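You operate a simulated robot arm through the tools that you are given. There is no shell and no other tool. Be economical: measure what you need, move in short steps, check, and stop when the job is done.

Carry out the task below with a simulated two-armed robot. There is one attempt and no reset: what you move stays moved.

TASK
Put the FIG jar from the top of the packing bench in the tray there and the sloe jar on the clear part of the workbench. Put the sensor with the largest size on its label from the top of the packing bench on the long shelf under the packing bench. Put the sponge from the middle of the drawer bench on the back of the workbench. Pick up the carton from the stop-bar end of the drawer bench with one hand, pass it to the other hand and put it on the packing bench in front of the small totes. Shut the grey drawer. Turn the speed dial to 4. Switch the upper power switch off. The order is free. Set down upright: jar, sensor, carton.

It is judged by the outcome, as a careful person would: the job done as asked, and still so three seconds after it is handed in. It fails if anything else is knocked over, pushed out of place, dropped, spilled or broken.

THE ROBOT
Two 7-joint arms with fingered hands on one trunk, on a base that drives. Base frame: it is fixed to the floor where the robot stands at the start and does not move with it; the origin is under the middle of the robot, x ahead of it, y to its left, z up; the surface under the hand at the start is at about z = 860. Units: mm, rad, N and s.
The left shoulder is at the start at [42, 125, 1177], the right one opposite. With the tool pointing down near the work surface each hand reaches from about 420 to 840 mm from the robot's upright axis, wherever it stands, measured 20 degrees to its own side. Places, roughly: back of the workbench [900, -3000, 900]; carton [-2250, 0, 750]; clear part of the workbench [500, -2500, 900]; grey drawer [-2200, 300, 700]; jar [500, -250, 1000]; long shelf under the packing bench [600, 700, 300]; packing bench in front of the small totes [400, -600, 900]; sensor [500, 250, 1000]; speed dial [-6900, -6800, 1000]; sponge (10x7x4 cm) [-1800, -100, 800]; tray (24x18x11 cm) [500, 100, 900]; upper power switch [-6800, -7000, 1800]. Payload 4 kg a hand.
Tool frame (each hand has its own): the origin (TCP) lies between the finger pads and is the grasp point; the fingertips stand 29 mm ahead of it; z points along the fingers, y is the line along which they close. The gripper opens to 100 mm. The gripper's body begins 34 mm behind the TCP. The gripper is a hand of 5 fingers: y runs from the thumb to the fingers, the wrist lies at [-15, -105, -177] in the tool frame.
Orientation is told as [roll, pitch, yaw] about the base's x, y, z axes, in that order, counted from this pose: with the fingers straight down and the wrist toward the robot, the tool's x, y and z point along [0, 1, 0], [1, 0, 0] and [0, 0, -1] of the base frame.

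THE INTERFACE
- The arms move only by the tool play_rows. It takes "left_commands", "right_commands" or both (then of equal length, played together; a hand with none holds still); each is a list of rows, each a list of 6 numbers: the shift along the tool's x, y, z in mm, then the turn, a rotation vector about the tool's x, y, z in rad. In form: [[x, y, z, wx, wy, wz], ...]. A call has 1 to 20 rows; each row shifts and turns the commanded pose from where the row before left it, along the tool's axes as they then stand. A row lasts 0.2 s, in which the tool goes at most 50 mm and 0.15 rad; a call with a longer step from one row to the next is refused whole. A pose out of reach is approached as far as the arm can. The call stops where the force on the tool passes 40 N (or 10 N more than at its start, if that is more) or the arm is blocked; 0.2 s more then pass. In this call time passes only in rows, and 0.2 s behind the last. It gives the time, the measured TCP pose, the force on the tool (base axes), the opening and the grip force at its end, in the units of the frame above (readings bear some noise), with the torque about the TCP (base axes, N m) and any sound that the robot's microphone picked up.
- Cameras (640 x 400 px; columns grow to the right, rows downward): "scene" is now at [122.5, -24.2, 1286.9]; the picture's right is [-0.23, -0.97, 0.00], its down [-0.58, 0.14, -0.80] and it looks along [0.78, -0.19, -0.60] (base axes); focal length 214 px, centre (320, 200). "left" rides on the left gripper at [-66, -86, -121] in its tool frame; the picture's right is [-0.76, -0.31, 0.58], its down [0.59, -0.70, 0.40] and it looks along [0.28, 0.64, 0.71] (tool axes); focal length 247 px, centre (320, 200). "right" rides on the right gripper at [66, -86, -121] in its tool frame; the picture's right is [-0.76, 0.31, -0.58], its down [-0.59, -0.70, 0.40] and it looks along [-0.28, 0.64, 0.71] (tool axes); focal length 247 px, centre (320, 200). There is no depth. A picture from a camera that has moved, and an enlarged one, comes with that camera's place and axes in the base frame and with its lens. The place of the scene camera against the robot may be out by one fixed shift of up to 25 mm in any direction.
- capture(camera): a new picture of that camera. No time passes.
- raise_lower(by): slides the trunk up (or, below 0, down) by that many mm; the arms and the scene camera ride with it, the base frame stays. It gives what a move gives, with no picture.
- roll_base(legs): drives the robot by 1 to 6 legs, each [ahead, turn to the left] in mm and rad, along the robot's own axes; the way and the turn of a leg run together, so that a leg with both is an arc; at most 1500 mm and 3.142 rad a leg. The arms and the cameras ride along, it lands a little off, and it stops where it bumps. It gives what a move gives.
- curl_fingers(index, middle, ring, little, thumb_bend, thumb_turn, hand): sets how far each is bent, from 0 (flat) to 100 (curled in); at 30 the hand is open as for a grip, at 70 the pads meet at the TCP. One left out holds its place. A second passes; each finger stops where it meets its share of the squeeze, and holds until it gets a number again. It is the only way to open and close the hand. It gives what a move gives, with no picture; readings hold the bend of each and the force on index, middle, ring, little, thumb and palm. thumb_turn goes from beside the hand (0) to across from the fingers (100), as for a grip.
- turn_head(pan, tilt): turns the head with the scene camera to pan (to the left, within 1.396 rad either way) and tilt (down, from -0.506 to 1.204), counted from straight ahead of the robot. It gives what a move gives.
- enlarge(camera, box): a new picture of the part [left, top, right, bottom] of that camera's present view, enlarged. No time passes.
- close_job(): hands the job in; it is judged then, once.

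Work in short steps. Places have to be worked out from the pictures, the camera data and where the tool is seen: move nearer, look again, correct. Check each grasp and each placing, and mend what went wrong. You have 207 turns and 194 pictures in all, those below and enlarged ones among them. Open the grippers and draw the arms clear of the work before you hand the job in, unless the task says otherwise.

The tools are called after ">>>" as name(argument=value, ...) on one line, values as JSON. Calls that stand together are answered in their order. play_rows: Moves the arms, as the interface text tells. Its arguments: {"type":"object","properties":{"left_commands":{"type":"array"},"right_commands":{"type":"array"}},"required":[]} The other tools are called the same way: raise_lower (by) slides the trunk up or down; curl_fingers (index, middle, ring, little, thumb_bend, thumb_turn, hand) moves the fingers one by one; roll_base (legs) drives the base; turn_head (pan, tilt) turns the head that bears the scene camera; capture (camera) takes a picture; enlarge (camera, box) takes an enlarged picture of a part of a camera's view; close_job () hands the job in.

At the start:

```text
clock: 0.0
left_eef_pos: [538.2, 258.6, 1243.4]
left_orientation: [0.0, -0.001, -0.003]
left_wrist_force: [0.5, -1.0, -0.3]
left_moment: [-0.01, 0.03, 0.01]
left_opening: 100.1
left_finger_force: 0.0
left_shape: jaw
left_bend: [30.0, 30.0, 30.0, 30.0, 30.0, 98.0]
left_finger forces: [0.0, 0.1, 0.0, 0.0, 0.0, 0.1]
right_eef_pos: [483.1, -196.7, 1239.7]
right_orientation: [0.0, 0.0, -0.003]
right_wrist_force: [0.0, -0.1, 0.4]
right_moment: [-0.01, 0.01, 0.02]
right_opening: 99.4
right_finger_force: 0.0
right_shape: jaw
right_bend: [30.0, 30.0, 30.0, 30.0, 30.0, 98.0]
right_finger forces: [0.1, 0.0, 0.0, 0.0, 0.0, 0.1]
trunk travel left (down, up): [-375.0, 372.0]
robot x, y, heading: [4.4, 0.3, -0.001]
head pan, tilt: [-0.236, 0.637]
```

scene: 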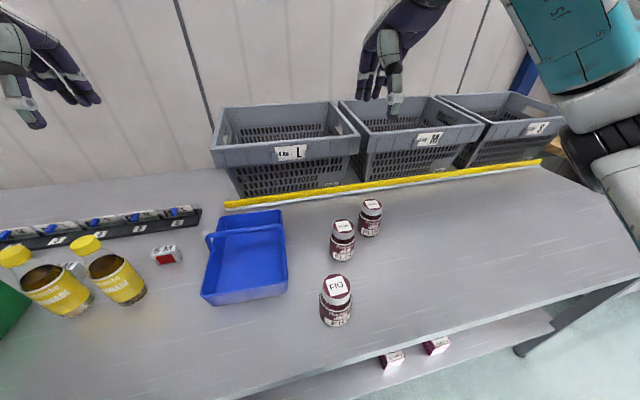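
right: 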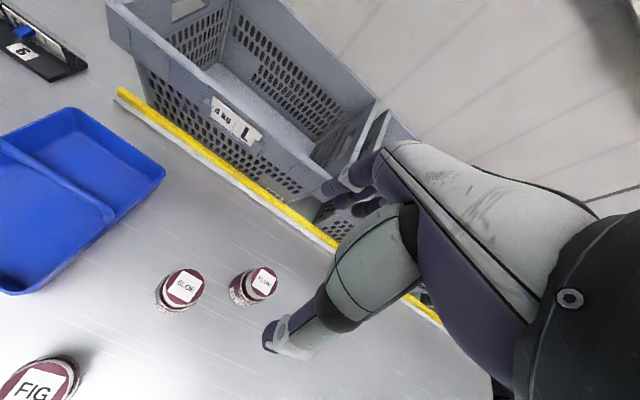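
left: 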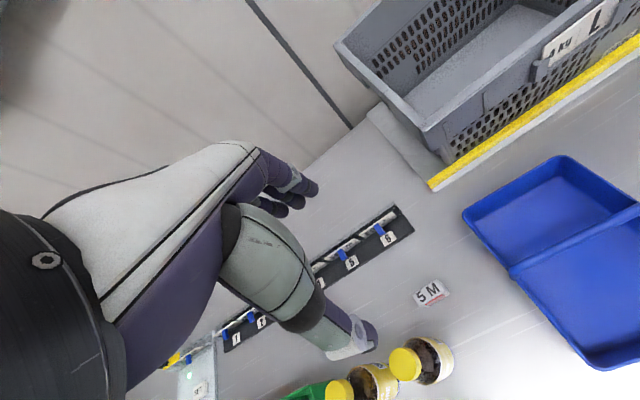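

I start by looking closely at the labels on the jars and the sensors on the packing bench.

>>> enlarge(camera="scene", box=[190, 180, 430, 330])

>>> enlarge(camera="scene", box=[0, 190, 224, 330])

>>> turn_head(pan=0.6, tilt=0.8)

>>> capture(camera="scene")

```text
2.67 times, centred on (310, 255) of scene
camera zoom: at [122.5, -24.2, 1286.9], right [-0.23, -0.97, 0.0], down [-0.58, 0.14, -0.8], along [0.78, -0.19, -0.6], focal length 572 px, centre (347, 53)
```

zoom: 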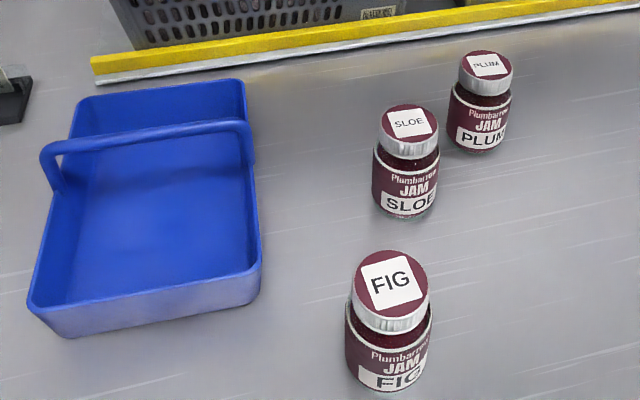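

```text
2.86 times, centred on (112, 260) of scene
camera zoom: at [122.5, -24.2, 1286.9], right [-0.23, -0.97, 0.0], down [-0.58, 0.14, -0.8], along [0.78, -0.19, -0.6], focal length 613 px, centre (914, 29)
```

zoom: 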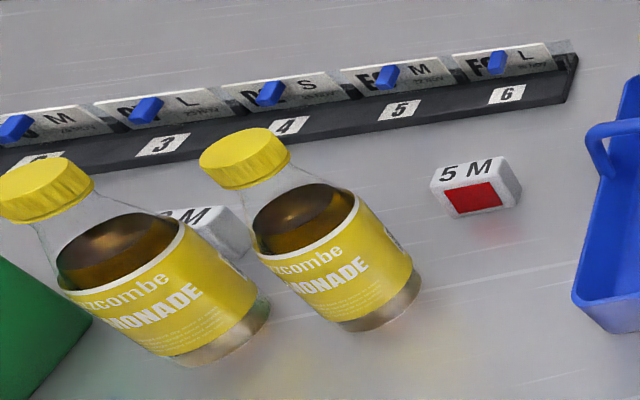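

```text
clock: 1.2
left_eef_pos: [539.7, 257.7, 1243.5]
left_orientation: [-0.001, 0.0, -0.003]
left_wrist_force: [0.0, 0.4, 0.4]
left_moment: [0.0, -0.02, -0.02]
left_opening: 99.6
left_finger_force: 0.0
left_shape: jaw
left_bend: [30.0, 30.0, 30.0, 30.0, 30.0, 98.0]
left_finger forces: [0.0, 0.1, 0.0, 0.1, 0.0, 0.0]
right_eef_pos: [482.3, -195.3, 1239.1]
right_orientation: [0.0, 0.0, -0.003]
right_wrist_force: [-0.2, -0.2, -0.9]
right_moment: [-0.01, 0.02, 0.01]
right_opening: 100.1
right_finger_force: 0.0
right_shape: jaw
right_bend: [30.0, 30.0, 30.0, 30.0, 30.0, 98.0]
right_finger forces: [0.0, 0.0, 0.1, 0.0, 0.1, 0.1]
trunk travel left (down, up): [-375.0, 372.0]
robot x, y, heading: [0.3, -0.5, -0.001]
head pan, tilt: [0.6, 0.799]
```

```text
188 pictures are left
camera scene: at [104.3, 41.7, 1273.3], right [0.56, -0.83, 0.0], down [-0.59, -0.4, -0.7], along [0.58, 0.39, -0.72], focal length 214 px, centre (320, 200)
```

scene: 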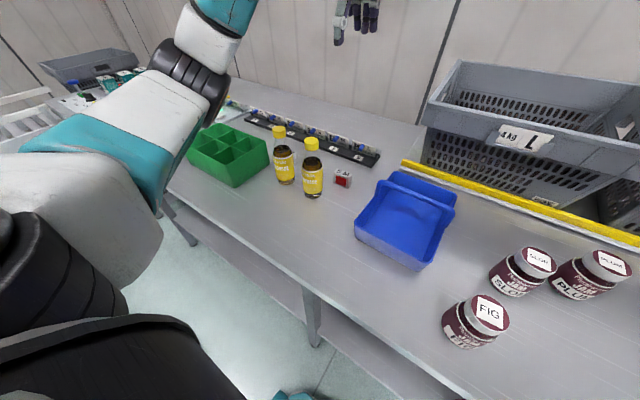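

There are at least two sensors: one "5 M" and one half hidden behind a bottle. I enlarge this area to read the second and look for more.

>>> enlarge(camera="scene", box=[170, 90, 410, 240])

>>> enlarge(camera="scene", box=[20, 40, 244, 180])

```text
2.67 times, centred on (290, 165) of scene
camera zoom: at [104.3, 41.7, 1273.3], right [0.56, -0.83, 0.0], down [-0.59, -0.4, -0.7], along [0.58, 0.39, -0.72], focal length 572 px, centre (400, 293)
```

zoom: 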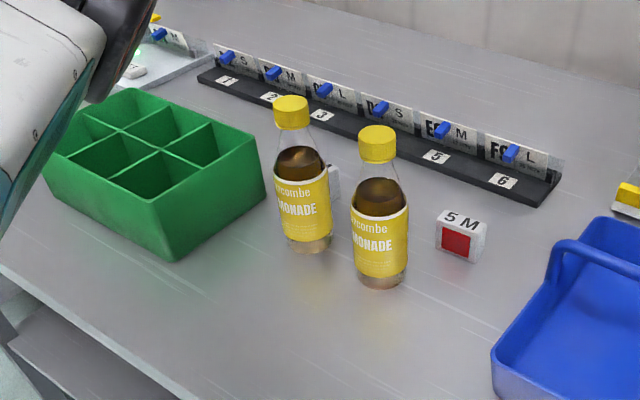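

```text
2.86 times, centred on (132, 110) of scene
camera zoom: at [104.3, 41.7, 1273.3], right [0.56, -0.83, 0.0], down [-0.59, -0.4, -0.7], along [0.58, 0.39, -0.72], focal length 613 px, centre (857, 457)
```

zoom: 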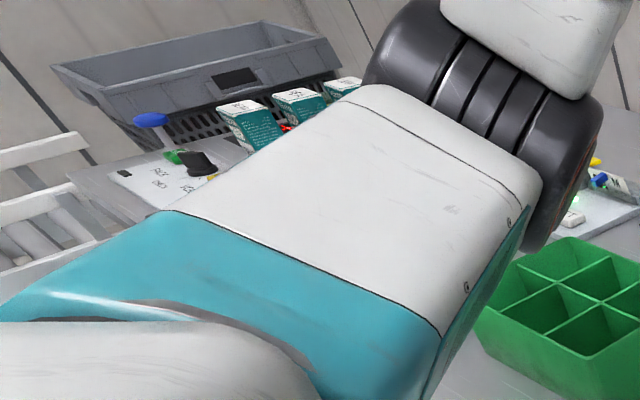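

Sensors may also be further left beyond the rack; I look through the left hand's camera.

>>> enlarge(camera="left", box=[130, 280, 322, 400])

>>> turn_head(pan=0.0, tilt=0.9)

>>> capture(camera="scene")

```text
3.33 times, centred on (226, 340) of left
camera zoom: at [453.0, 191.8, 1363.7], right [-0.31, -0.76, -0.58], down [-0.7, 0.59, -0.4], along [0.64, 0.28, -0.71], focal length 823 px, centre (633, -267)
```

zoom: 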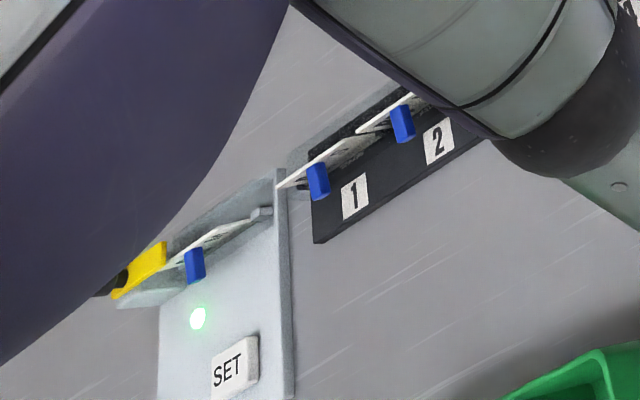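

```text
clock: 2.2
left_eef_pos: [538.2, 256.7, 1243.6]
left_orientation: [0.0, 0.0, -0.003]
left_wrist_force: [-0.9, -1.1, -0.4]
left_moment: [-0.02, 0.02, 0.0]
left_opening: 99.6
left_finger_force: 0.1
left_shape: jaw
left_bend: [30.0, 30.0, 30.0, 30.0, 30.0, 98.0]
left_finger forces: [0.1, 0.0, 0.0, 0.1, 0.0, 0.0]
right_eef_pos: [482.7, -196.0, 1238.7]
right_orientation: [0.0, 0.002, -0.004]
right_wrist_force: [-0.1, -0.3, -0.1]
right_moment: [0.0, 0.03, -0.04]
right_opening: 99.9
right_finger_force: 0.0
right_shape: jaw
right_bend: [30.0, 30.0, 30.0, 30.0, 30.0, 98.0]
right_finger forces: [0.1, 0.1, 0.1, 0.0, 0.0, 0.1]
trunk travel left (down, up): [-375.0, 372.0]
robot x, y, heading: [1.7, 0.0, -0.0]
head pan, tilt: [0.0, 0.901]
```

```text
184 pictures are left
camera scene: at [113.2, -3.7, 1265.4], right [0.0, -1.0, 0.0], down [-0.78, 0.0, -0.62], along [0.62, 0.0, -0.78], focal length 214 px, centre (320, 200)
```

scene: 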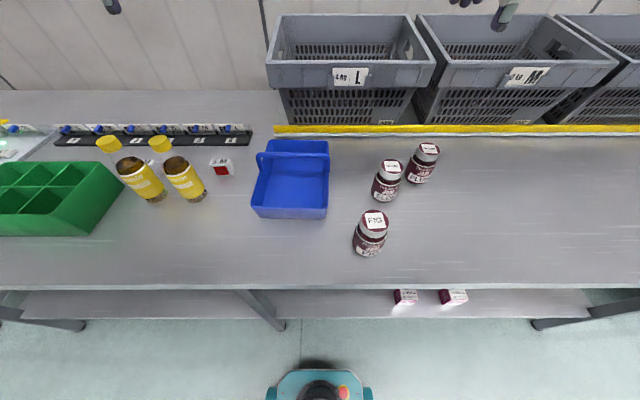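

The label of the second sensor is hidden behind the bottle, so I shift the left hand 200 mm to the left and look with its camera.

>>> play_rows(left_commands=[[50, 0, 0, 0, 0, 0], [50, 0, 0, 0, 0, 0], [50, 0, 0, 0, 0, 0], [50, 0, 0, 0, 0, 0]])

>>> capture(camera="left")

```text
clock: 3.2
left_eef_pos: [539.4, 458.8, 1242.5]
left_orientation: [0.0, 0.001, -0.004]
left_wrist_force: [-0.6, -0.1, -0.6]
left_moment: [0.0, -0.03, 0.02]
left_opening: 99.6
left_finger_force: 0.1
left_shape: jaw
left_bend: [30.0, 30.0, 30.0, 30.0, 30.0, 98.0]
left_finger forces: [0.0, 0.0, 0.1, 0.0, 0.1, 0.0]
right_eef_pos: [482.4, -196.5, 1239.9]
right_orientation: [0.0, -0.001, -0.003]
right_wrist_force: [0.6, 1.0, 0.0]
right_moment: [-0.01, -0.02, 0.02]
right_opening: 99.8
right_finger_force: 0.1
right_shape: jaw
right_bend: [30.0, 30.0, 30.0, 30.0, 30.0, 98.0]
right_finger forces: [0.0, 0.1, 0.1, 0.0, 0.1, 0.0]
trunk travel left (down, up): [-375.0, 372.0]
robot x, y, heading: [2.8, -0.7, -0.006]
head pan, tilt: [0.0, 0.901]
```

```text
183 pictures are left
camera left: at [452.9, 392.9, 1362.7], right [-0.31, -0.76, -0.58], down [-0.7, 0.59, -0.4], along [0.64, 0.28, -0.71], focal length 247 px, centre (320, 200)
```

left: 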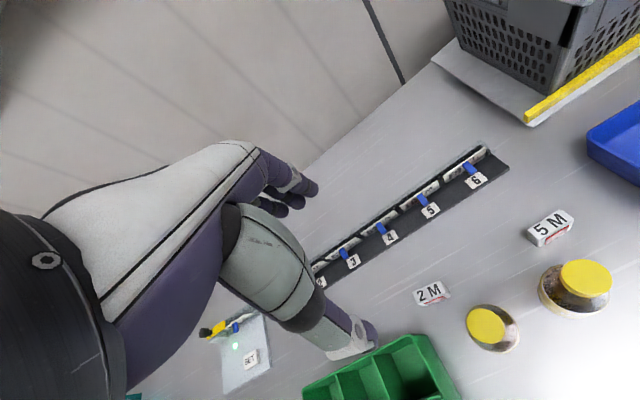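

The second sensor reads "2 M", so the "5 M" one is the target. The FIG jar is at about x=310, too close for the hands, so I back up 150 mm and look again.

>>> roll_base(legs=[[-150, 0]])

>>> capture(camera="scene")

>>> capture(camera="right")

```text
clock: 4.5
left_eef_pos: [388.2, 456.7, 1242.4]
left_orientation: [0.001, -0.002, -0.007]
left_wrist_force: [-0.2, 0.5, 0.2]
left_moment: [-0.01, -0.05, 0.0]
left_opening: 99.8
left_finger_force: 0.0
left_shape: jaw
left_bend: [30.0, 30.0, 30.0, 30.0, 30.0, 98.0]
left_finger forces: [0.0, 0.0, 0.0, 0.0, 0.1, 0.0]
right_eef_pos: [330.9, -197.0, 1239.6]
right_orientation: [0.0, 0.0, -0.005]
right_wrist_force: [-0.5, -0.4, 0.0]
right_moment: [-0.01, -0.03, -0.01]
right_opening: 99.8
right_finger_force: 0.0
right_shape: jaw
right_bend: [30.0, 30.0, 30.0, 30.0, 30.0, 98.0]
right_finger forces: [0.0, 0.0, 0.0, 0.1, 0.0, 0.1]
trunk travel left (down, up): [-375.0, 372.0]
robot x, y, heading: [-151.8, 5.0, -0.003]
head pan, tilt: [0.0, 0.901]
```

```text
182 pictures are left
camera scene: at [-38.1, -3.9, 1265.6], right [0.0, -1.0, 0.0], down [-0.78, 0.0, -0.62], along [0.62, 0.0, -0.78], focal length 214 px, centre (320, 200)
```

scene: 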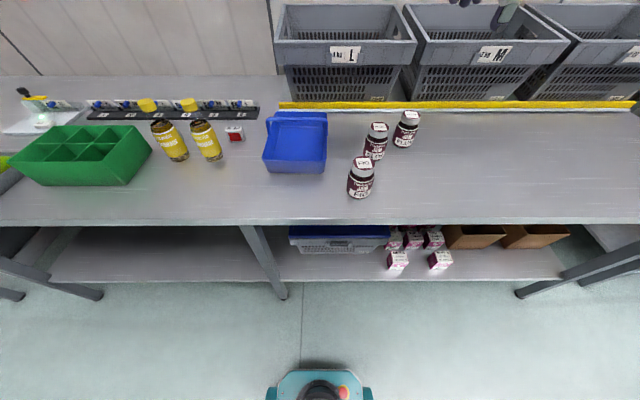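

```text
181 pictures are left
camera right: at [246.1, -129.6, 1360.5], right [0.3, -0.76, 0.58], down [-0.71, -0.59, -0.4], along [0.64, -0.29, -0.71], focal length 247 px, centre (320, 200)
```

right: 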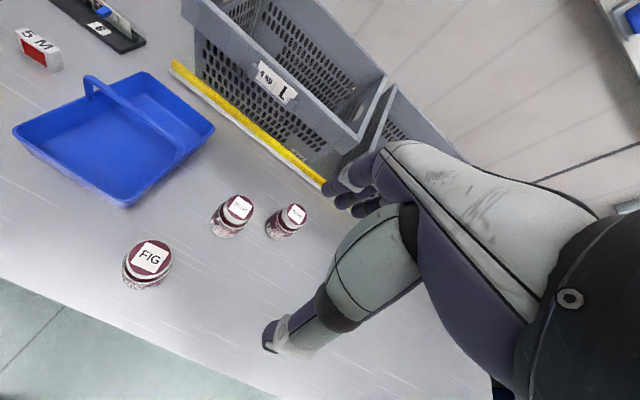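

The right-hand camera puts the FIG jar at about (337, -98) with its lid near z=955–965. I bring the right hand above it, still clear of the lid, and look again.

>>> play_rows(right_commands=[[33, 2, 0, 0, 0, 0], [33, 2, 0, 0, 0, 0], [33, 2, 0, 0, 0, 0], [0, 0, 45, 0, 0, 0], [0, 0, 45, 0, 0, 0], [0, 0, 45, 0, 0, 0], [0, 0, 45, 0, 0, 0], [0, 0, 30, 0, 0, 0]])

>>> capture(camera="right")

>>> capture(camera="scene")

```text
clock: 6.3
left_eef_pos: [390.1, 455.9, 1241.6]
left_orientation: [-0.001, 0.0, -0.005]
left_wrist_force: [0.1, 1.1, -0.2]
left_moment: [0.0, 0.01, 0.0]
left_opening: 100.0
left_finger_force: 0.0
left_shape: jaw
left_bend: [30.0, 30.0, 30.0, 30.0, 30.0, 98.0]
left_finger forces: [0.0, 0.0, 0.0, 0.0, 0.0, 0.0]
right_eef_pos: [339.5, -96.2, 1028.3]
right_orientation: [0.001, -0.002, -0.005]
right_wrist_force: [-0.8, -0.8, -0.8]
right_moment: [0.0, 0.01, 0.0]
right_opening: 99.6
right_finger_force: 0.1
right_shape: jaw
right_bend: [30.0, 30.0, 30.0, 30.0, 30.0, 98.0]
right_finger forces: [0.1, 0.0, 0.0, 0.0, 0.0, 0.0]
trunk travel left (down, up): [-375.0, 372.0]
robot x, y, heading: [-150.6, 1.3, -0.004]
head pan, tilt: [0.0, 0.901]
```

```text
180 pictures are left
camera right: at [254.4, -31.0, 1149.2], right [0.3, -0.76, 0.58], down [-0.71, -0.59, -0.4], along [0.64, -0.29, -0.71], focal length 247 px, centre (320, 200)
```

right: 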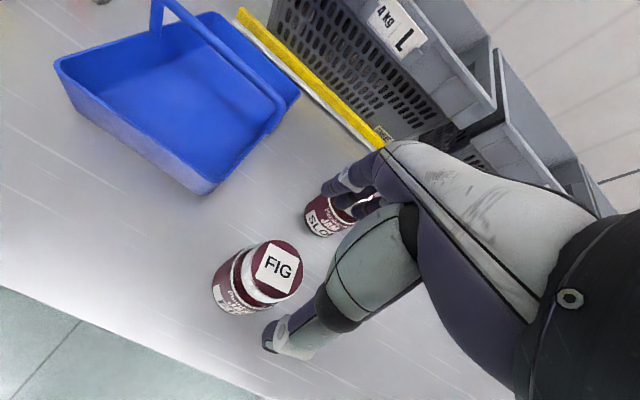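

```text
179 pictures are left
camera scene: at [-36.5, -4.0, 1265.4], right [0.0, -1.0, 0.0], down [-0.78, 0.0, -0.62], along [0.62, 0.0, -0.78], focal length 214 px, centre (320, 200)
```

scene: 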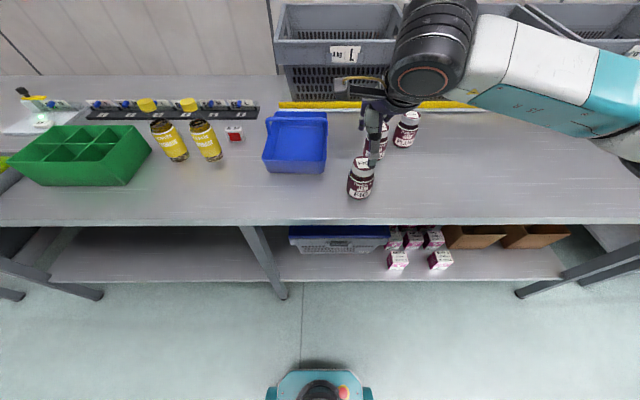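

Triangulated: the FIG lid centre is at about (338, -98, 958), almost exactly under the TCP. I go down 94 mm over it.

>>> play_rows(right_commands=[[-1, -1, 30, 0, 0, 0], [0, 0, 30, 0, 0, 0], [0, 0, 20, 0, 0, 0], [0, 0, 14, 0, 0, 0]])

>>> capture(camera="right")

```text
clock: 7.3
left_eef_pos: [389.6, 456.7, 1242.2]
left_orientation: [0.001, 0.001, -0.006]
left_wrist_force: [0.4, -0.4, -0.2]
left_moment: [0.01, -0.01, 0.0]
left_opening: 100.0
left_finger_force: 0.1
left_shape: jaw
left_bend: [30.0, 30.0, 30.0, 30.0, 30.0, 98.0]
left_finger forces: [0.1, 0.0, 0.0, 0.1, 0.0, 0.0]
right_eef_pos: [337.7, -98.4, 934.6]
right_orientation: [0.0, 0.0, -0.006]
right_wrist_force: [0.2, 0.0, 0.3]
right_moment: [0.03, 0.01, 0.0]
right_opening: 100.1
right_finger_force: 0.0
right_shape: jaw
right_bend: [30.0, 30.0, 30.0, 30.0, 30.0, 98.0]
right_finger forces: [0.0, 0.0, 0.0, 0.0, 0.1, 0.1]
trunk travel left (down, up): [-375.0, 372.0]
robot x, y, heading: [-149.4, 4.5, -0.002]
head pan, tilt: [0.0, 0.901]
```

```text
178 pictures are left
camera right: at [253.4, -31.8, 1055.3], right [0.3, -0.76, 0.58], down [-0.71, -0.59, -0.4], along [0.64, -0.29, -0.71], focal length 247 px, centre (320, 200)
```

right: 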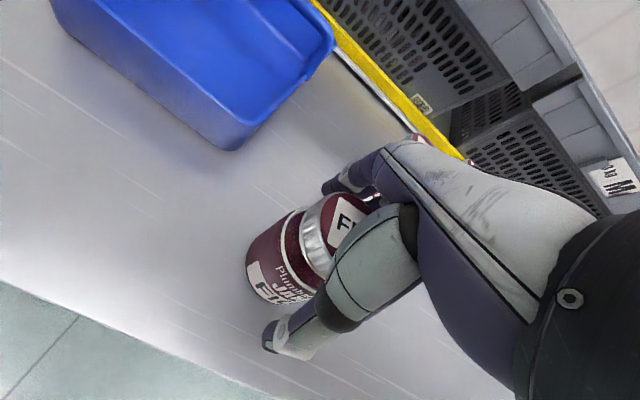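

The jar is between thumb and fingers without contact. I close the hand.

>>> curl_fingers(hand="right", index=70, middle=70, ring=70, little=70, thumb_bend=70)

>>> play_rows(right_commands=[[0, 0, -20, 0, 0, 0], [0, 0, -30, 0, 0, 0], [0, 0, -30, 0, 0, 0], [0, 0, -40, 0, 0, 0], [0, 0, -40, 0, 0, 0]])

>>> capture(camera="right")

>>> capture(camera="scene")

```text
clock: 8.3
left_eef_pos: [389.5, 456.8, 1243.5]
left_orientation: [0.0, 0.0, -0.006]
left_wrist_force: [-0.3, -0.8, -0.6]
left_moment: [-0.02, 0.01, -0.01]
left_opening: 100.1
left_finger_force: 0.1
left_shape: jaw
left_bend: [30.0, 30.0, 30.0, 30.0, 30.0, 98.0]
left_finger forces: [0.0, 0.0, 0.0, 0.1, 0.0, 0.0]
right_eef_pos: [338.4, -99.1, 936.1]
right_orientation: [0.0, 0.0, -0.005]
right_wrist_force: [1.7, -1.0, 2.4]
right_moment: [-0.02, 0.03, 0.01]
right_opening: 54.0
right_finger_force: 16.4
right_shape: fingers
right_bend: [55.0, 60.0, 68.0, 70.0, 51.0, 96.0]
right_finger forces: [8.7, 7.2, 1.3, 0.0, 15.7, 0.0]
trunk travel left (down, up): [-375.0, 372.0]
robot x, y, heading: [-153.3, 2.5, -0.003]
head pan, tilt: [0.0, 0.901]
```

```text
clock: 9.5
left_eef_pos: [389.9, 456.7, 1243.9]
left_orientation: [-0.001, 0.0, -0.005]
left_wrist_force: [0.4, 0.2, 0.3]
left_moment: [0.02, -0.04, -0.01]
left_opening: 99.8
left_finger_force: 0.0
left_shape: jaw
left_bend: [30.0, 30.0, 30.0, 30.0, 30.0, 98.0]
left_finger forces: [0.0, 0.0, 0.0, 0.1, 0.0, 0.1]
right_eef_pos: [338.3, -98.0, 1095.4]
right_orientation: [-0.001, 0.001, -0.004]
right_wrist_force: [0.8, 0.1, -3.3]
right_moment: [-0.04, -0.05, 0.0]
right_opening: 53.7
right_finger_force: 16.0
right_shape: fingers
right_bend: [55.0, 60.0, 68.0, 70.0, 51.0, 95.0]
right_finger forces: [8.1, 6.8, 1.1, 0.1, 16.2, 0.0]
trunk travel left (down, up): [-375.0, 372.0]
robot x, y, heading: [-147.4, 1.6, -0.004]
head pan, tilt: [0.0, 0.901]
```

```text
177 pictures are left
camera right: at [252.5, -31.2, 1216.4], right [0.3, -0.76, 0.58], down [-0.71, -0.59, -0.4], along [0.64, -0.29, -0.71], focal length 247 px, centre (320, 200)
```

right: 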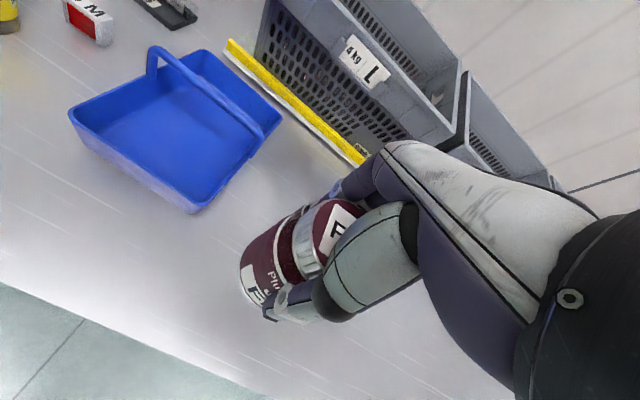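

```text
176 pictures are left
camera scene: at [-36.7, -3.6, 1265.4], right [0.0, -1.0, 0.0], down [-0.78, 0.0, -0.62], along [0.62, 0.0, -0.78], focal length 214 px, centre (320, 200)
```

scene: 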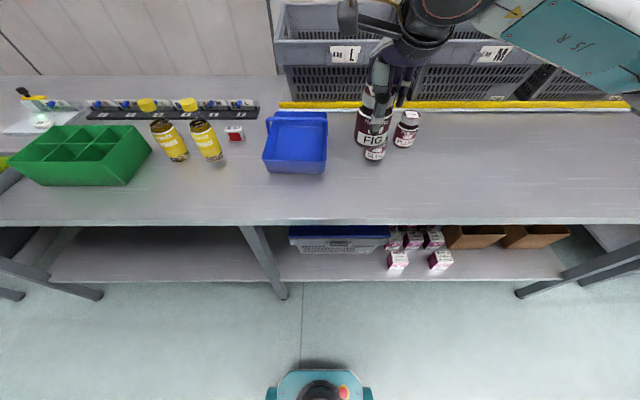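

The FIG jar is held firmly and hangs upright. The tray spans about x 403–640, y -15–155 with its handle near x 535; I move the jar over the front half and look before lowering.

>>> play_rows(right_commands=[[42, 29, 0, 0, 0, 0], [42, 29, 0, 0, 0, 0], [42, 29, 0, 0, 0, 0], [42, 29, 0, 0, 0, 0], [0, 0, 30, 0, 0, 0]])

>>> capture(camera="right")

>>> capture(camera="scene")

```text
refused: row 1 steps farther than a row can; nothing moved
```

```text
175 pictures are left
camera right: at [252.5, -31.2, 1216.4], right [0.3, -0.76, 0.58], down [-0.71, -0.59, -0.4], along [0.64, -0.29, -0.71], focal length 247 px, centre (320, 200)
```

right: 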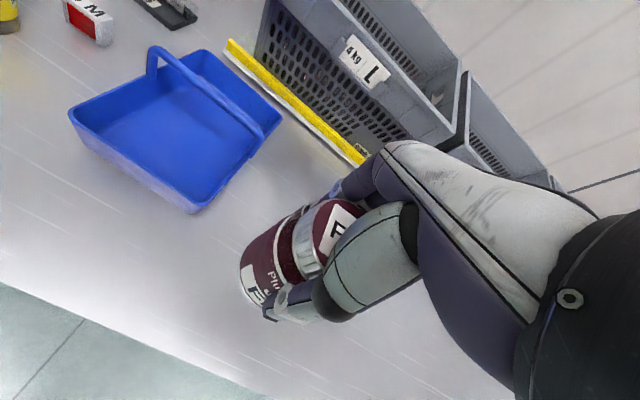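

```text
174 pictures are left
camera scene: at [-36.7, -3.6, 1265.4], right [0.0, -1.0, 0.0], down [-0.78, 0.0, -0.62], along [0.62, 0.0, -0.78], focal length 214 px, centre (320, 200)
```

scene: 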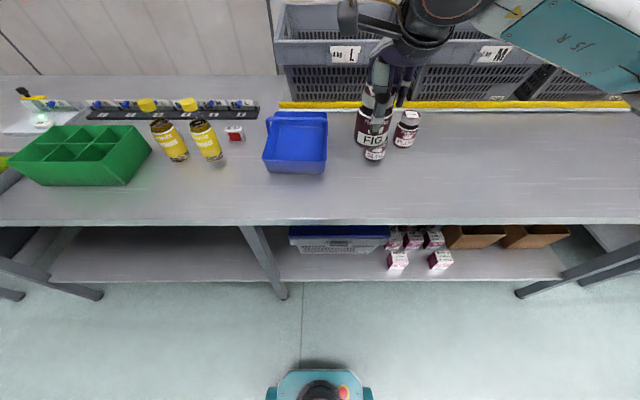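

The step was slightly over 50 mm per row; I repeat it with smaller rows.

>>> play_rows(right_commands=[[34, 23, 0, 0, 0, 0], [34, 23, 0, 0, 0, 0], [34, 23, 0, 0, 0, 0], [34, 23, 0, 0, 0, 0], [32, 24, 0, 0, 0, 0], [0, 0, 30, 0, 0, 0]])

>>> capture(camera="right")

>>> capture(camera="scene")

```text
clock: 10.9
left_eef_pos: [390.8, 454.8, 1241.4]
left_orientation: [0.0, 0.003, -0.006]
left_wrist_force: [-0.1, -0.7, -0.2]
left_moment: [0.03, 0.02, -0.01]
left_opening: 99.7
left_finger_force: 0.0
left_shape: jaw
left_bend: [30.0, 30.0, 30.0, 30.0, 30.0, 98.0]
left_finger forces: [0.1, 0.0, 0.0, 0.0, 0.0, 0.0]
right_eef_pos: [454.8, 68.9, 1065.1]
right_orientation: [0.002, 0.002, -0.007]
right_wrist_force: [-0.2, 0.0, -3.3]
right_moment: [-0.01, -0.06, -0.01]
right_opening: 54.0
right_finger_force: 15.7
right_shape: fingers
right_bend: [55.0, 60.0, 69.0, 70.0, 51.0, 95.0]
right_finger forces: [8.2, 6.7, 1.0, 0.1, 15.8, 0.1]
trunk travel left (down, up): [-375.0, 372.0]
robot x, y, heading: [-148.8, 1.5, -0.006]
head pan, tilt: [0.0, 0.901]
```

```text
173 pictures are left
camera right: at [369.4, 135.5, 1186.1], right [0.3, -0.76, 0.58], down [-0.71, -0.58, -0.4], along [0.64, -0.29, -0.71], focal length 247 px, centre (320, 200)
```

right: 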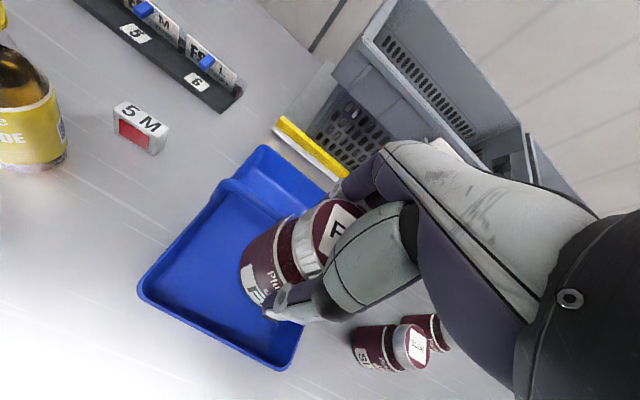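

```text
172 pictures are left
camera scene: at [-36.0, -4.5, 1265.3], right [0.0, -1.0, 0.0], down [-0.78, 0.0, -0.62], along [0.62, 0.0, -0.78], focal length 214 px, centre (320, 200)
```

scene: 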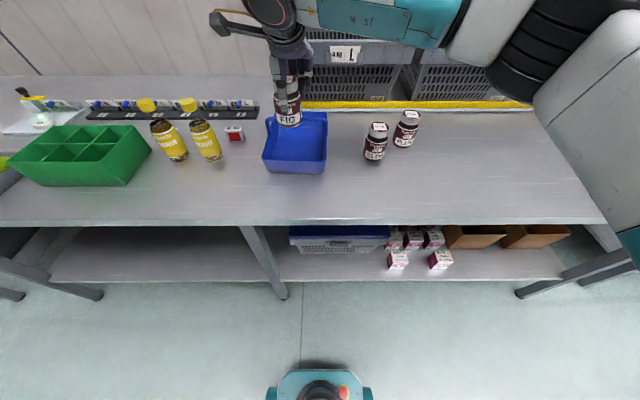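

The jar hangs over the tray's front half, clear of walls and handle. I lower it most of the way, then creep down.

>>> play_rows(right_commands=[[0, 5, 30, 0, 0, 0], [0, 0, 40, 0, 0, 0], [0, 0, 35, 0, 0, 0], [0, 0, 10, 0, 0, 0], [0, 0, 4, 0, 0, 0]])

>>> capture(camera="right")

```text
clock: 12.1
left_eef_pos: [390.3, 456.9, 1242.1]
left_orientation: [-0.002, 0.0, -0.006]
left_wrist_force: [0.6, -0.3, -0.5]
left_moment: [0.01, 0.0, -0.03]
left_opening: 99.7
left_finger_force: 0.1
left_shape: jaw
left_bend: [30.0, 30.0, 30.0, 30.0, 30.0, 98.0]
left_finger forces: [0.0, 0.0, 0.0, 0.0, 0.0, 0.1]
right_eef_pos: [459.5, 69.4, 945.0]
right_orientation: [0.0, 0.001, -0.004]
right_wrist_force: [-0.2, 0.7, -3.9]
right_moment: [-0.01, 0.01, -0.01]
right_opening: 53.9
right_finger_force: 15.8
right_shape: fingers
right_bend: [55.0, 60.0, 69.0, 70.0, 51.0, 95.0]
right_finger forces: [8.1, 6.9, 1.1, 0.0, 15.9, 0.0]
trunk travel left (down, up): [-375.0, 372.0]
robot x, y, heading: [-146.7, 1.9, 0.001]
head pan, tilt: [0.0, 0.901]
```

```text
171 pictures are left
camera right: at [374.7, 136.0, 1066.4], right [0.3, -0.76, 0.58], down [-0.71, -0.59, -0.4], along [0.64, -0.29, -0.71], focal length 247 px, centre (320, 200)
```

right: 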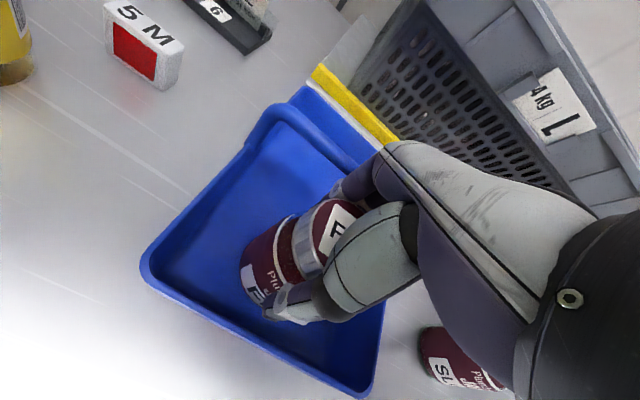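

No contact yet; I creep down in 2 mm steps.

>>> play_rows(right_commands=[[0, 0, 2, 0, 0, 0], [0, 0, 2, 0, 0, 0]])

```text
clock: 12.7
left_eef_pos: [390.3, 456.2, 1242.7]
left_orientation: [0.001, 0.002, -0.001]
left_wrist_force: [0.2, -0.5, 0.3]
left_moment: [-0.01, -0.02, 0.0]
left_opening: 99.7
left_finger_force: 0.2
left_shape: jaw
left_bend: [30.0, 30.0, 30.0, 30.0, 30.0, 98.0]
left_finger forces: [0.1, 0.1, 0.0, 0.1, 0.0, 0.0]
right_eef_pos: [459.7, 69.7, 941.7]
right_orientation: [0.0, 0.002, -0.007]
right_wrist_force: [0.4, -0.5, -3.9]
right_moment: [-0.01, 0.0, -0.01]
right_opening: 53.7
right_finger_force: 15.9
right_shape: fingers
right_bend: [55.0, 60.0, 69.0, 70.0, 51.0, 95.0]
right_finger forces: [8.0, 6.8, 1.0, 0.0, 15.9, 0.0]
trunk travel left (down, up): [-375.0, 372.0]
robot x, y, heading: [-150.1, -1.4, -0.001]
head pan, tilt: [0.0, 0.901]
```

>>> play_rows(right_commands=[[0, 0, 1.5, 0, 0, 0], [0, 0, 1.5, 0, 0, 0]])

```text
clock: 13.3
left_eef_pos: [388.9, 456.9, 1242.4]
left_orientation: [0.0, 0.0, -0.003]
left_wrist_force: [0.0, -0.7, 0.4]
left_moment: [0.02, -0.01, 0.02]
left_opening: 99.8
left_finger_force: 0.0
left_shape: jaw
left_bend: [30.0, 30.0, 30.0, 30.0, 30.0, 98.0]
left_finger forces: [0.0, 0.0, 0.0, 0.1, 0.1, 0.0]
right_eef_pos: [460.5, 70.1, 940.8]
right_orientation: [0.0, 0.001, -0.006]
right_wrist_force: [0.3, 0.0, -2.1]
right_moment: [-0.01, 0.02, 0.01]
right_opening: 53.5
right_finger_force: 16.3
right_shape: fingers
right_bend: [55.0, 60.0, 69.0, 70.0, 51.0, 95.0]
right_finger forces: [8.1, 6.7, 1.2, 0.0, 15.9, 0.1]
trunk travel left (down, up): [-375.0, 372.0]
robot x, y, heading: [-148.3, 0.1, -0.002]
head pan, tilt: [0.0, 0.901]
```

The load is starting to go onto the tray floor; one more millimetre, then I open partly so the thumb does not push the wall.

>>> play_rows(right_commands=[[0, 0, 1, 0, 0, 0]])

>>> curl_fingers(hand="right", index=42, middle=42, ring=42, little=42, thumb_bend=40)

>>> capture(camera="right")

```text
clock: 13.7
left_eef_pos: [389.4, 455.8, 1243.1]
left_orientation: [-0.002, 0.001, -0.004]
left_wrist_force: [-0.3, -0.9, 0.2]
left_moment: [-0.01, 0.0, 0.0]
left_opening: 99.9
left_finger_force: 0.1
left_shape: jaw
left_bend: [30.0, 30.0, 30.0, 30.0, 30.0, 98.0]
left_finger forces: [0.0, 0.0, 0.0, 0.1, 0.1, 0.0]
right_eef_pos: [461.1, 69.1, 940.8]
right_orientation: [0.003, -0.002, -0.005]
right_wrist_force: [0.4, 0.1, 2.0]
right_moment: [-0.02, 0.11, 0.0]
right_opening: 53.7
right_finger_force: 16.0
right_shape: fingers
right_bend: [55.0, 60.0, 69.0, 70.0, 51.0, 95.0]
right_finger forces: [8.3, 6.8, 1.1, 0.0, 16.0, 0.0]
trunk travel left (down, up): [-375.0, 372.0]
robot x, y, heading: [-147.0, 2.8, 0.001]
head pan, tilt: [0.0, 0.901]
```

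```text
clock: 14.7
left_eef_pos: [390.4, 457.3, 1242.6]
left_orientation: [0.001, 0.0, -0.003]
left_wrist_force: [0.3, -0.5, 0.1]
left_moment: [0.02, 0.0, 0.03]
left_opening: 100.0
left_finger_force: 0.0
left_shape: jaw
left_bend: [30.0, 30.0, 30.0, 30.0, 30.0, 98.0]
left_finger forces: [0.0, 0.0, 0.0, 0.1, 0.0, 0.0]
right_eef_pos: [460.7, 69.6, 938.1]
right_orientation: [-0.001, -0.001, -0.004]
right_wrist_force: [-0.9, -0.5, 0.2]
right_moment: [-0.03, 0.01, -0.05]
right_opening: 69.9
right_finger_force: 2.4
right_shape: fingers
right_bend: [42.0, 44.0, 42.0, 42.0, 41.0, 98.0]
right_finger forces: [0.2, 3.0, 0.0, 0.0, 1.5, 0.0]
trunk travel left (down, up): [-375.0, 372.0]
robot x, y, heading: [-148.2, 2.3, -0.004]
head pan, tilt: [0.0, 0.901]
```

```text
170 pictures are left
camera right: at [374.7, 136.0, 1058.9], right [0.3, -0.76, 0.58], down [-0.71, -0.59, -0.4], along [0.64, -0.29, -0.71], focal length 247 px, centre (320, 200)
```

right: 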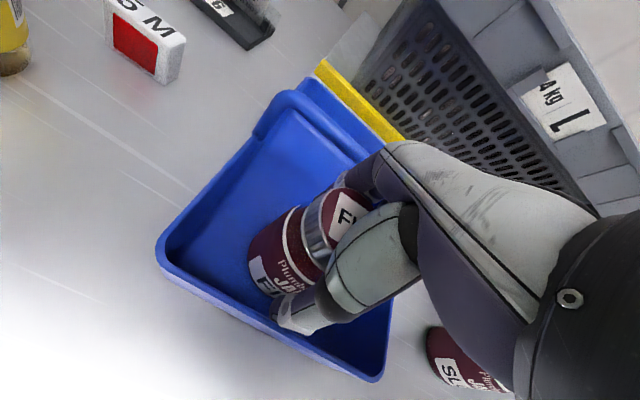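

Fingers still brush the jar slightly (3 N); I open a little more, then rise.

>>> curl_fingers(hand="right", index=34, middle=34, ring=34, little=34, thumb_bend=36)

>>> play_rows(right_commands=[[0, 0, -10, 0, 0, 0], [0, 0, -20, 0, 0, 0], [0, 0, -30, 0, 0, 0], [0, 0, -40, 0, 0, 0], [0, 0, -50, 0, 0, 0], [0, 0, -50, 0, 0, 0], [-45, -20, 0, 0, 0, 0], [-45, -20, 0, 0, 0, 0], [-45, -20, 0, 0, 0, 0], [-45, -20, 0, 0, 0, 0], [-45, 0, 0, 0, 0, 0]])

>>> capture(camera="scene")

>>> capture(camera="right")

>>> capture(camera="left")

```text
clock: 15.7
left_eef_pos: [390.3, 456.3, 1241.9]
left_orientation: [0.0, 0.0, -0.004]
left_wrist_force: [-0.8, 0.0, 0.1]
left_moment: [-0.01, 0.01, 0.03]
left_opening: 99.7
left_finger_force: 0.1
left_shape: jaw
left_bend: [30.0, 30.0, 30.0, 30.0, 30.0, 98.0]
left_finger forces: [0.0, 0.1, 0.1, 0.1, 0.0, 0.0]
right_eef_pos: [460.6, 69.7, 939.3]
right_orientation: [0.001, -0.001, -0.005]
right_wrist_force: [-0.4, 0.2, 0.9]
right_moment: [0.02, -0.08, -0.05]
right_opening: 76.4
right_finger_force: 7.8
right_shape: fingers
right_bend: [34.0, 39.0, 34.0, 34.0, 41.0, 98.0]
right_finger forces: [0.0, 7.4, 0.0, 0.0, 6.8, 0.0]
trunk travel left (down, up): [-375.0, 372.0]
robot x, y, heading: [-149.8, -1.6, -0.005]
head pan, tilt: [0.0, 0.901]
```

```text
clock: 18.1
left_eef_pos: [389.3, 454.9, 1242.3]
left_orientation: [0.001, 0.001, -0.006]
left_wrist_force: [-0.6, 0.1, -0.2]
left_moment: [0.03, -0.02, -0.02]
left_opening: 99.8
left_finger_force: 0.0
left_shape: jaw
left_bend: [30.0, 30.0, 30.0, 30.0, 30.0, 98.0]
left_finger forces: [0.1, 0.0, 0.0, 0.0, 0.0, 0.1]
right_eef_pos: [378.5, -157.3, 1138.3]
right_orientation: [0.001, -0.001, -0.006]
right_wrist_force: [0.1, 0.0, 0.4]
right_moment: [-0.01, 0.0, -0.01]
right_opening: 86.3
right_finger_force: 0.0
right_shape: fingers
right_bend: [34.0, 34.0, 34.0, 34.0, 36.0, 98.0]
right_finger forces: [0.0, 0.1, 0.1, 0.1, 0.0, 0.0]
trunk travel left (down, up): [-375.0, 372.0]
robot x, y, heading: [-149.2, 3.2, 0.003]
head pan, tilt: [0.0, 0.901]
```

```text
169 pictures are left
camera scene: at [-36.8, -5.1, 1265.4], right [0.0, -1.0, 0.0], down [-0.78, 0.0, -0.62], along [0.62, 0.0, -0.78], focal length 214 px, centre (320, 200)
```

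scene: 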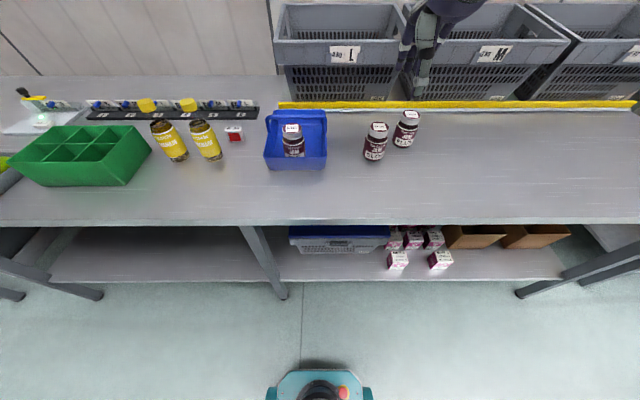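

```text
168 pictures are left
camera right: at [293.2, -90.9, 1258.9], right [0.3, -0.76, 0.58], down [-0.71, -0.59, -0.4], along [0.64, -0.29, -0.71], focal length 247 px, centre (320, 200)
```

right: 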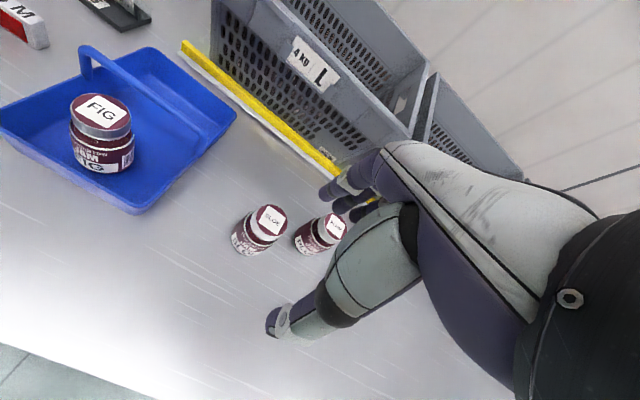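

```text
167 pictures are left
camera left: at [303.6, 389.9, 1363.5], right [-0.31, -0.76, -0.58], down [-0.7, 0.59, -0.4], along [0.64, 0.28, -0.71], focal length 247 px, centre (320, 200)
```

left: 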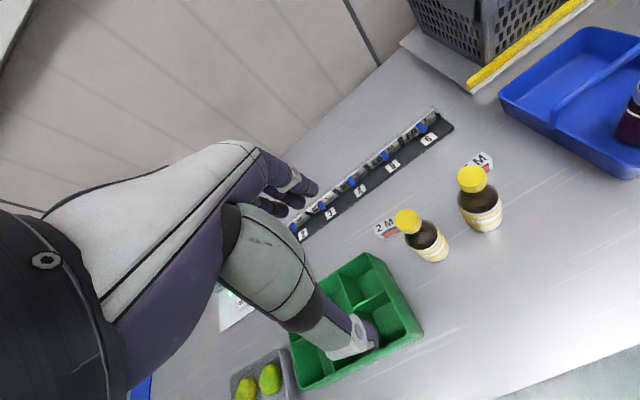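

The FIG jar stands in the tray. The 5 M sensor is at about (560, 263), with a bottle at about (475, 315); I bring the left hand above the sensor with a slight yaw, so that the wrist keeps clear of the bottle, and look.

>>> play_rows(left_commands=[[-32, 28, 0, 0, 0, 0], [-32, 28, 0, 0, 0, 0], [-32, 28, 0, 0, 0, 0], [-32, 28, 0, 0, 0, 0], [-32, 28, 0, 0, 0, 0], [-33, 30, 0, 0, 0, 0], [0, 0, 30, 0, 0, -0.1], [0, 0, 40, 0, 0, -0.1], [0, 0, 40, 0, 0, 0], [0, 0, 40, 0, 0, 0], [0, 0, 40, 0, 0, 0]])

>>> capture(camera="left")

>>> capture(camera="scene")

```text
clock: 20.5
left_eef_pos: [559.9, 263.2, 1052.5]
left_orientation: [-0.001, 0.001, 0.195]
left_wrist_force: [-0.5, -0.5, 0.2]
left_moment: [0.01, -0.02, 0.02]
left_opening: 99.9
left_finger_force: 0.1
left_shape: jaw
left_bend: [30.0, 30.0, 30.0, 30.0, 30.0, 98.0]
left_finger forces: [0.0, 0.0, 0.0, 0.1, 0.0, 0.0]
right_eef_pos: [379.2, -156.8, 1137.8]
right_orientation: [-0.001, 0.002, -0.004]
right_wrist_force: [0.0, 0.2, -0.7]
right_moment: [-0.03, 0.0, -0.02]
right_opening: 86.3
right_finger_force: 0.0
right_shape: fingers
right_bend: [34.0, 34.0, 34.0, 34.0, 36.0, 98.0]
right_finger forces: [0.0, 0.1, 0.0, 0.0, 0.0, 0.0]
trunk travel left (down, up): [-375.0, 372.0]
robot x, y, heading: [-152.6, 1.4, 0.0]
head pan, tilt: [0.0, 0.901]
```

```text
166 pictures are left
camera left: at [488.1, 181.8, 1172.6], right [-0.15, -0.8, -0.58], down [-0.8, 0.44, -0.4], along [0.57, 0.4, -0.71], focal length 247 px, centre (320, 200)
```

left: 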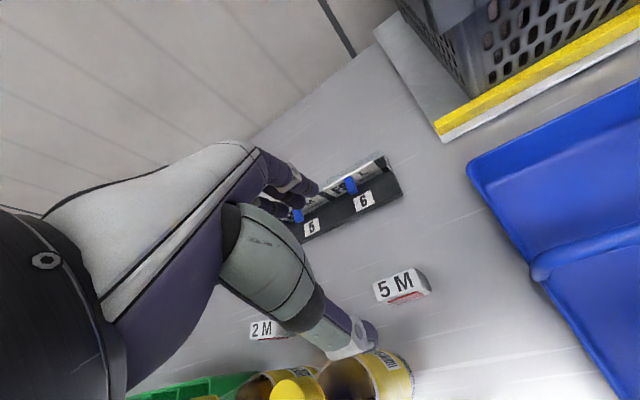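

```text
165 pictures are left
camera scene: at [-36.3, -3.6, 1265.3], right [0.0, -1.0, 0.0], down [-0.78, 0.0, -0.62], along [0.62, 0.0, -0.78], focal length 214 px, centre (320, 200)
```

scene: 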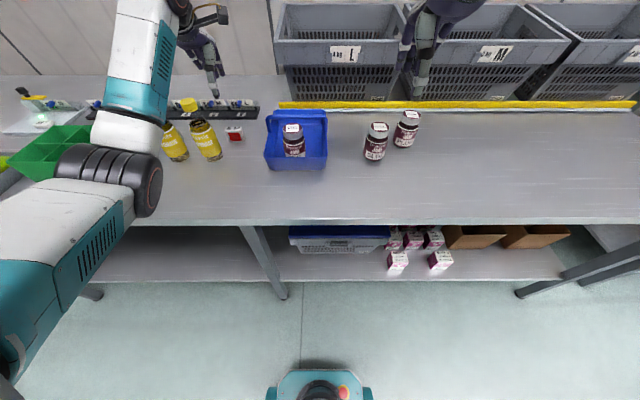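

The sensor sits at about (556, 261), top at z≈898, its faces parallel to the bench edges. I lower the left hand around it.

>>> play_rows(left_commands=[[-1, -4, 40, 0, 0, 0], [0, 0, 40, 0, 0, 0], [0, 0, 35, 0, 0, 0], [0, 0, 25, 0, 0, 0], [0, 0, 14, 0, 0, 0]])

>>> capture(camera="left")

```text
clock: 21.7
left_eef_pos: [557.0, 260.8, 899.7]
left_orientation: [0.002, -0.001, 0.197]
left_wrist_force: [-0.1, -0.3, 0.8]
left_moment: [-0.02, 0.01, -0.01]
left_opening: 99.9
left_finger_force: 0.1
left_shape: jaw
left_bend: [30.0, 30.0, 30.0, 30.0, 30.0, 98.0]
left_finger forces: [0.0, 0.1, 0.1, 0.0, 0.0, 0.0]
right_eef_pos: [379.7, -156.1, 1139.0]
right_orientation: [0.0, -0.001, -0.007]
right_wrist_force: [0.0, 1.0, -0.3]
right_moment: [0.01, 0.0, 0.0]
right_opening: 86.3
right_finger_force: 0.0
right_shape: fingers
right_bend: [34.0, 34.0, 34.0, 34.0, 36.0, 98.0]
right_finger forces: [0.1, 0.0, 0.1, 0.0, 0.1, 0.0]
trunk travel left (down, up): [-375.0, 372.0]
robot x, y, heading: [-152.1, 2.1, -0.003]
head pan, tilt: [0.0, 0.901]
```

```text
164 pictures are left
camera left: at [484.4, 180.0, 1018.6], right [-0.15, -0.8, -0.58], down [-0.8, 0.44, -0.4], along [0.57, 0.4, -0.71], focal length 247 px, centre (320, 200)
```

left: 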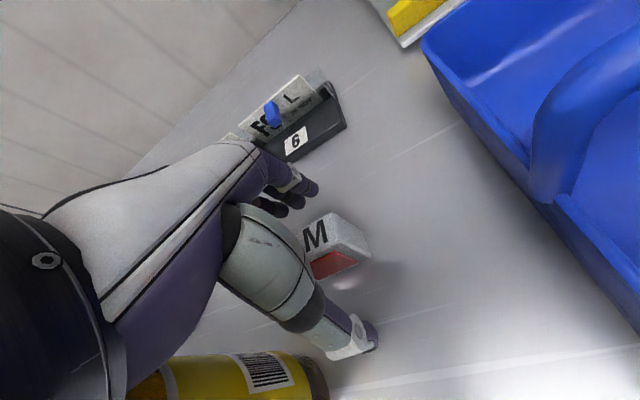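

The sensor lies between thumb and fingers but slightly to the right of centre; I shift 8 mm right and close.

>>> play_rows(left_commands=[[-8, 0, 1, 0, 0, 0]])

>>> curl_fingers(hand="left", index=75, middle=75, ring=70, little=70, thumb_bend=75)

>>> capture(camera="left")

```text
clock: 22.1
left_eef_pos: [557.5, 252.4, 896.4]
left_orientation: [-0.001, 0.0, 0.195]
left_wrist_force: [-0.7, 0.3, 0.3]
left_moment: [0.02, 0.03, 0.01]
left_opening: 99.6
left_finger_force: 0.0
left_shape: jaw
left_bend: [30.0, 30.0, 30.0, 30.0, 30.0, 98.0]
left_finger forces: [0.1, 0.0, 0.1, 0.0, 0.0, 0.1]
right_eef_pos: [378.1, -156.0, 1138.2]
right_orientation: [-0.001, 0.002, -0.005]
right_wrist_force: [0.7, -0.4, -0.3]
right_moment: [-0.02, 0.02, 0.0]
right_opening: 86.4
right_finger_force: 0.1
right_shape: fingers
right_bend: [34.0, 34.0, 34.0, 34.0, 36.0, 98.0]
right_finger forces: [0.0, 0.0, 0.1, 0.0, 0.1, 0.0]
trunk travel left (down, up): [-375.0, 372.0]
robot x, y, heading: [-153.2, 3.4, -0.004]
head pan, tilt: [0.0, 0.901]
```

```text
clock: 23.1
left_eef_pos: [557.2, 252.1, 897.7]
left_orientation: [-0.001, 0.0, 0.196]
left_wrist_force: [0.2, -0.1, 0.1]
left_moment: [-0.04, -0.02, -0.01]
left_opening: 16.9
left_finger_force: 13.6
left_shape: fingers
left_bend: [73.0, 73.0, 70.0, 70.0, 65.0, 95.0]
left_finger forces: [9.8, 4.2, 0.1, 0.1, 13.5, 0.0]
right_eef_pos: [379.1, -156.8, 1138.8]
right_orientation: [-0.001, 0.0, -0.006]
right_wrist_force: [0.4, 0.0, 0.3]
right_moment: [0.0, 0.0, -0.02]
right_opening: 86.6
right_finger_force: 0.1
right_shape: fingers
right_bend: [34.0, 34.0, 34.0, 34.0, 36.0, 98.0]
right_finger forces: [0.0, 0.0, 0.0, 0.0, 0.0, 0.1]
trunk travel left (down, up): [-375.0, 372.0]
robot x, y, heading: [-147.3, -2.3, 0.001]
head pan, tilt: [0.0, 0.901]
```

```text
163 pictures are left
camera left: at [486.1, 171.7, 1018.2], right [-0.15, -0.8, -0.58], down [-0.8, 0.44, -0.4], along [0.57, 0.4, -0.71], focal length 247 px, centre (320, 200)
```

left: 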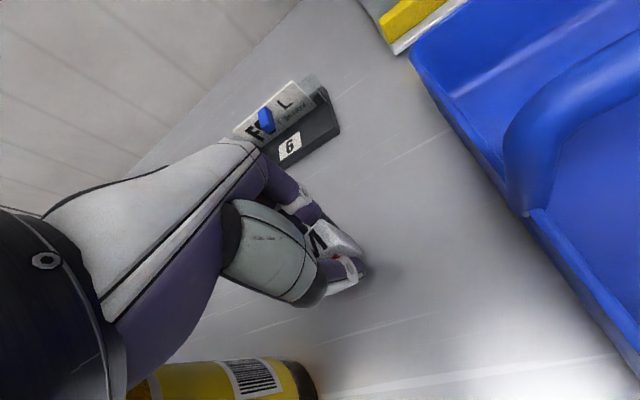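

Gripped (13 N). I lift it straight up and check.

>>> play_rows(left_commands=[[0, 0, -15, 0, 0, 0], [0, 0, -30, 0, 0, 0], [0, 0, -40, 0, 0, 0], [0, 0, -45, 0, 0, 0], [0, 0, -45, 0, 0, 0], [0, 0, -45, 0, 0, 0]])

>>> capture(camera="left")

```text
clock: 24.5
left_eef_pos: [557.1, 252.5, 1119.6]
left_orientation: [-0.001, 0.001, 0.196]
left_wrist_force: [-0.6, 0.1, 0.0]
left_moment: [0.0, -0.01, 0.01]
left_opening: 16.7
left_finger_force: 14.2
left_shape: fingers
left_bend: [73.0, 73.0, 70.0, 70.0, 65.0, 95.0]
left_finger forces: [9.1, 4.4, 0.0, 0.0, 13.6, 0.0]
right_eef_pos: [377.9, -156.4, 1140.1]
right_orientation: [0.001, 0.0, -0.006]
right_wrist_force: [-0.5, -1.0, 0.8]
right_moment: [0.02, -0.02, 0.02]
right_opening: 86.2
right_finger_force: 0.2
right_shape: fingers
right_bend: [34.0, 34.0, 34.0, 34.0, 36.0, 98.0]
right_finger forces: [0.0, 0.0, 0.1, 0.0, 0.0, 0.0]
trunk travel left (down, up): [-375.0, 372.0]
robot x, y, heading: [-152.8, -0.2, 0.001]
head pan, tilt: [0.0, 0.901]
```

```text
162 pictures are left
camera left: at [485.3, 171.7, 1239.8], right [-0.15, -0.8, -0.58], down [-0.8, 0.44, -0.4], along [0.57, 0.4, -0.71], focal length 247 px, centre (320, 200)
```

left: 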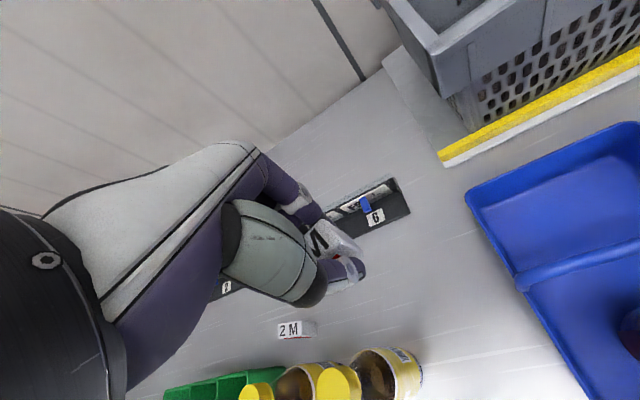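

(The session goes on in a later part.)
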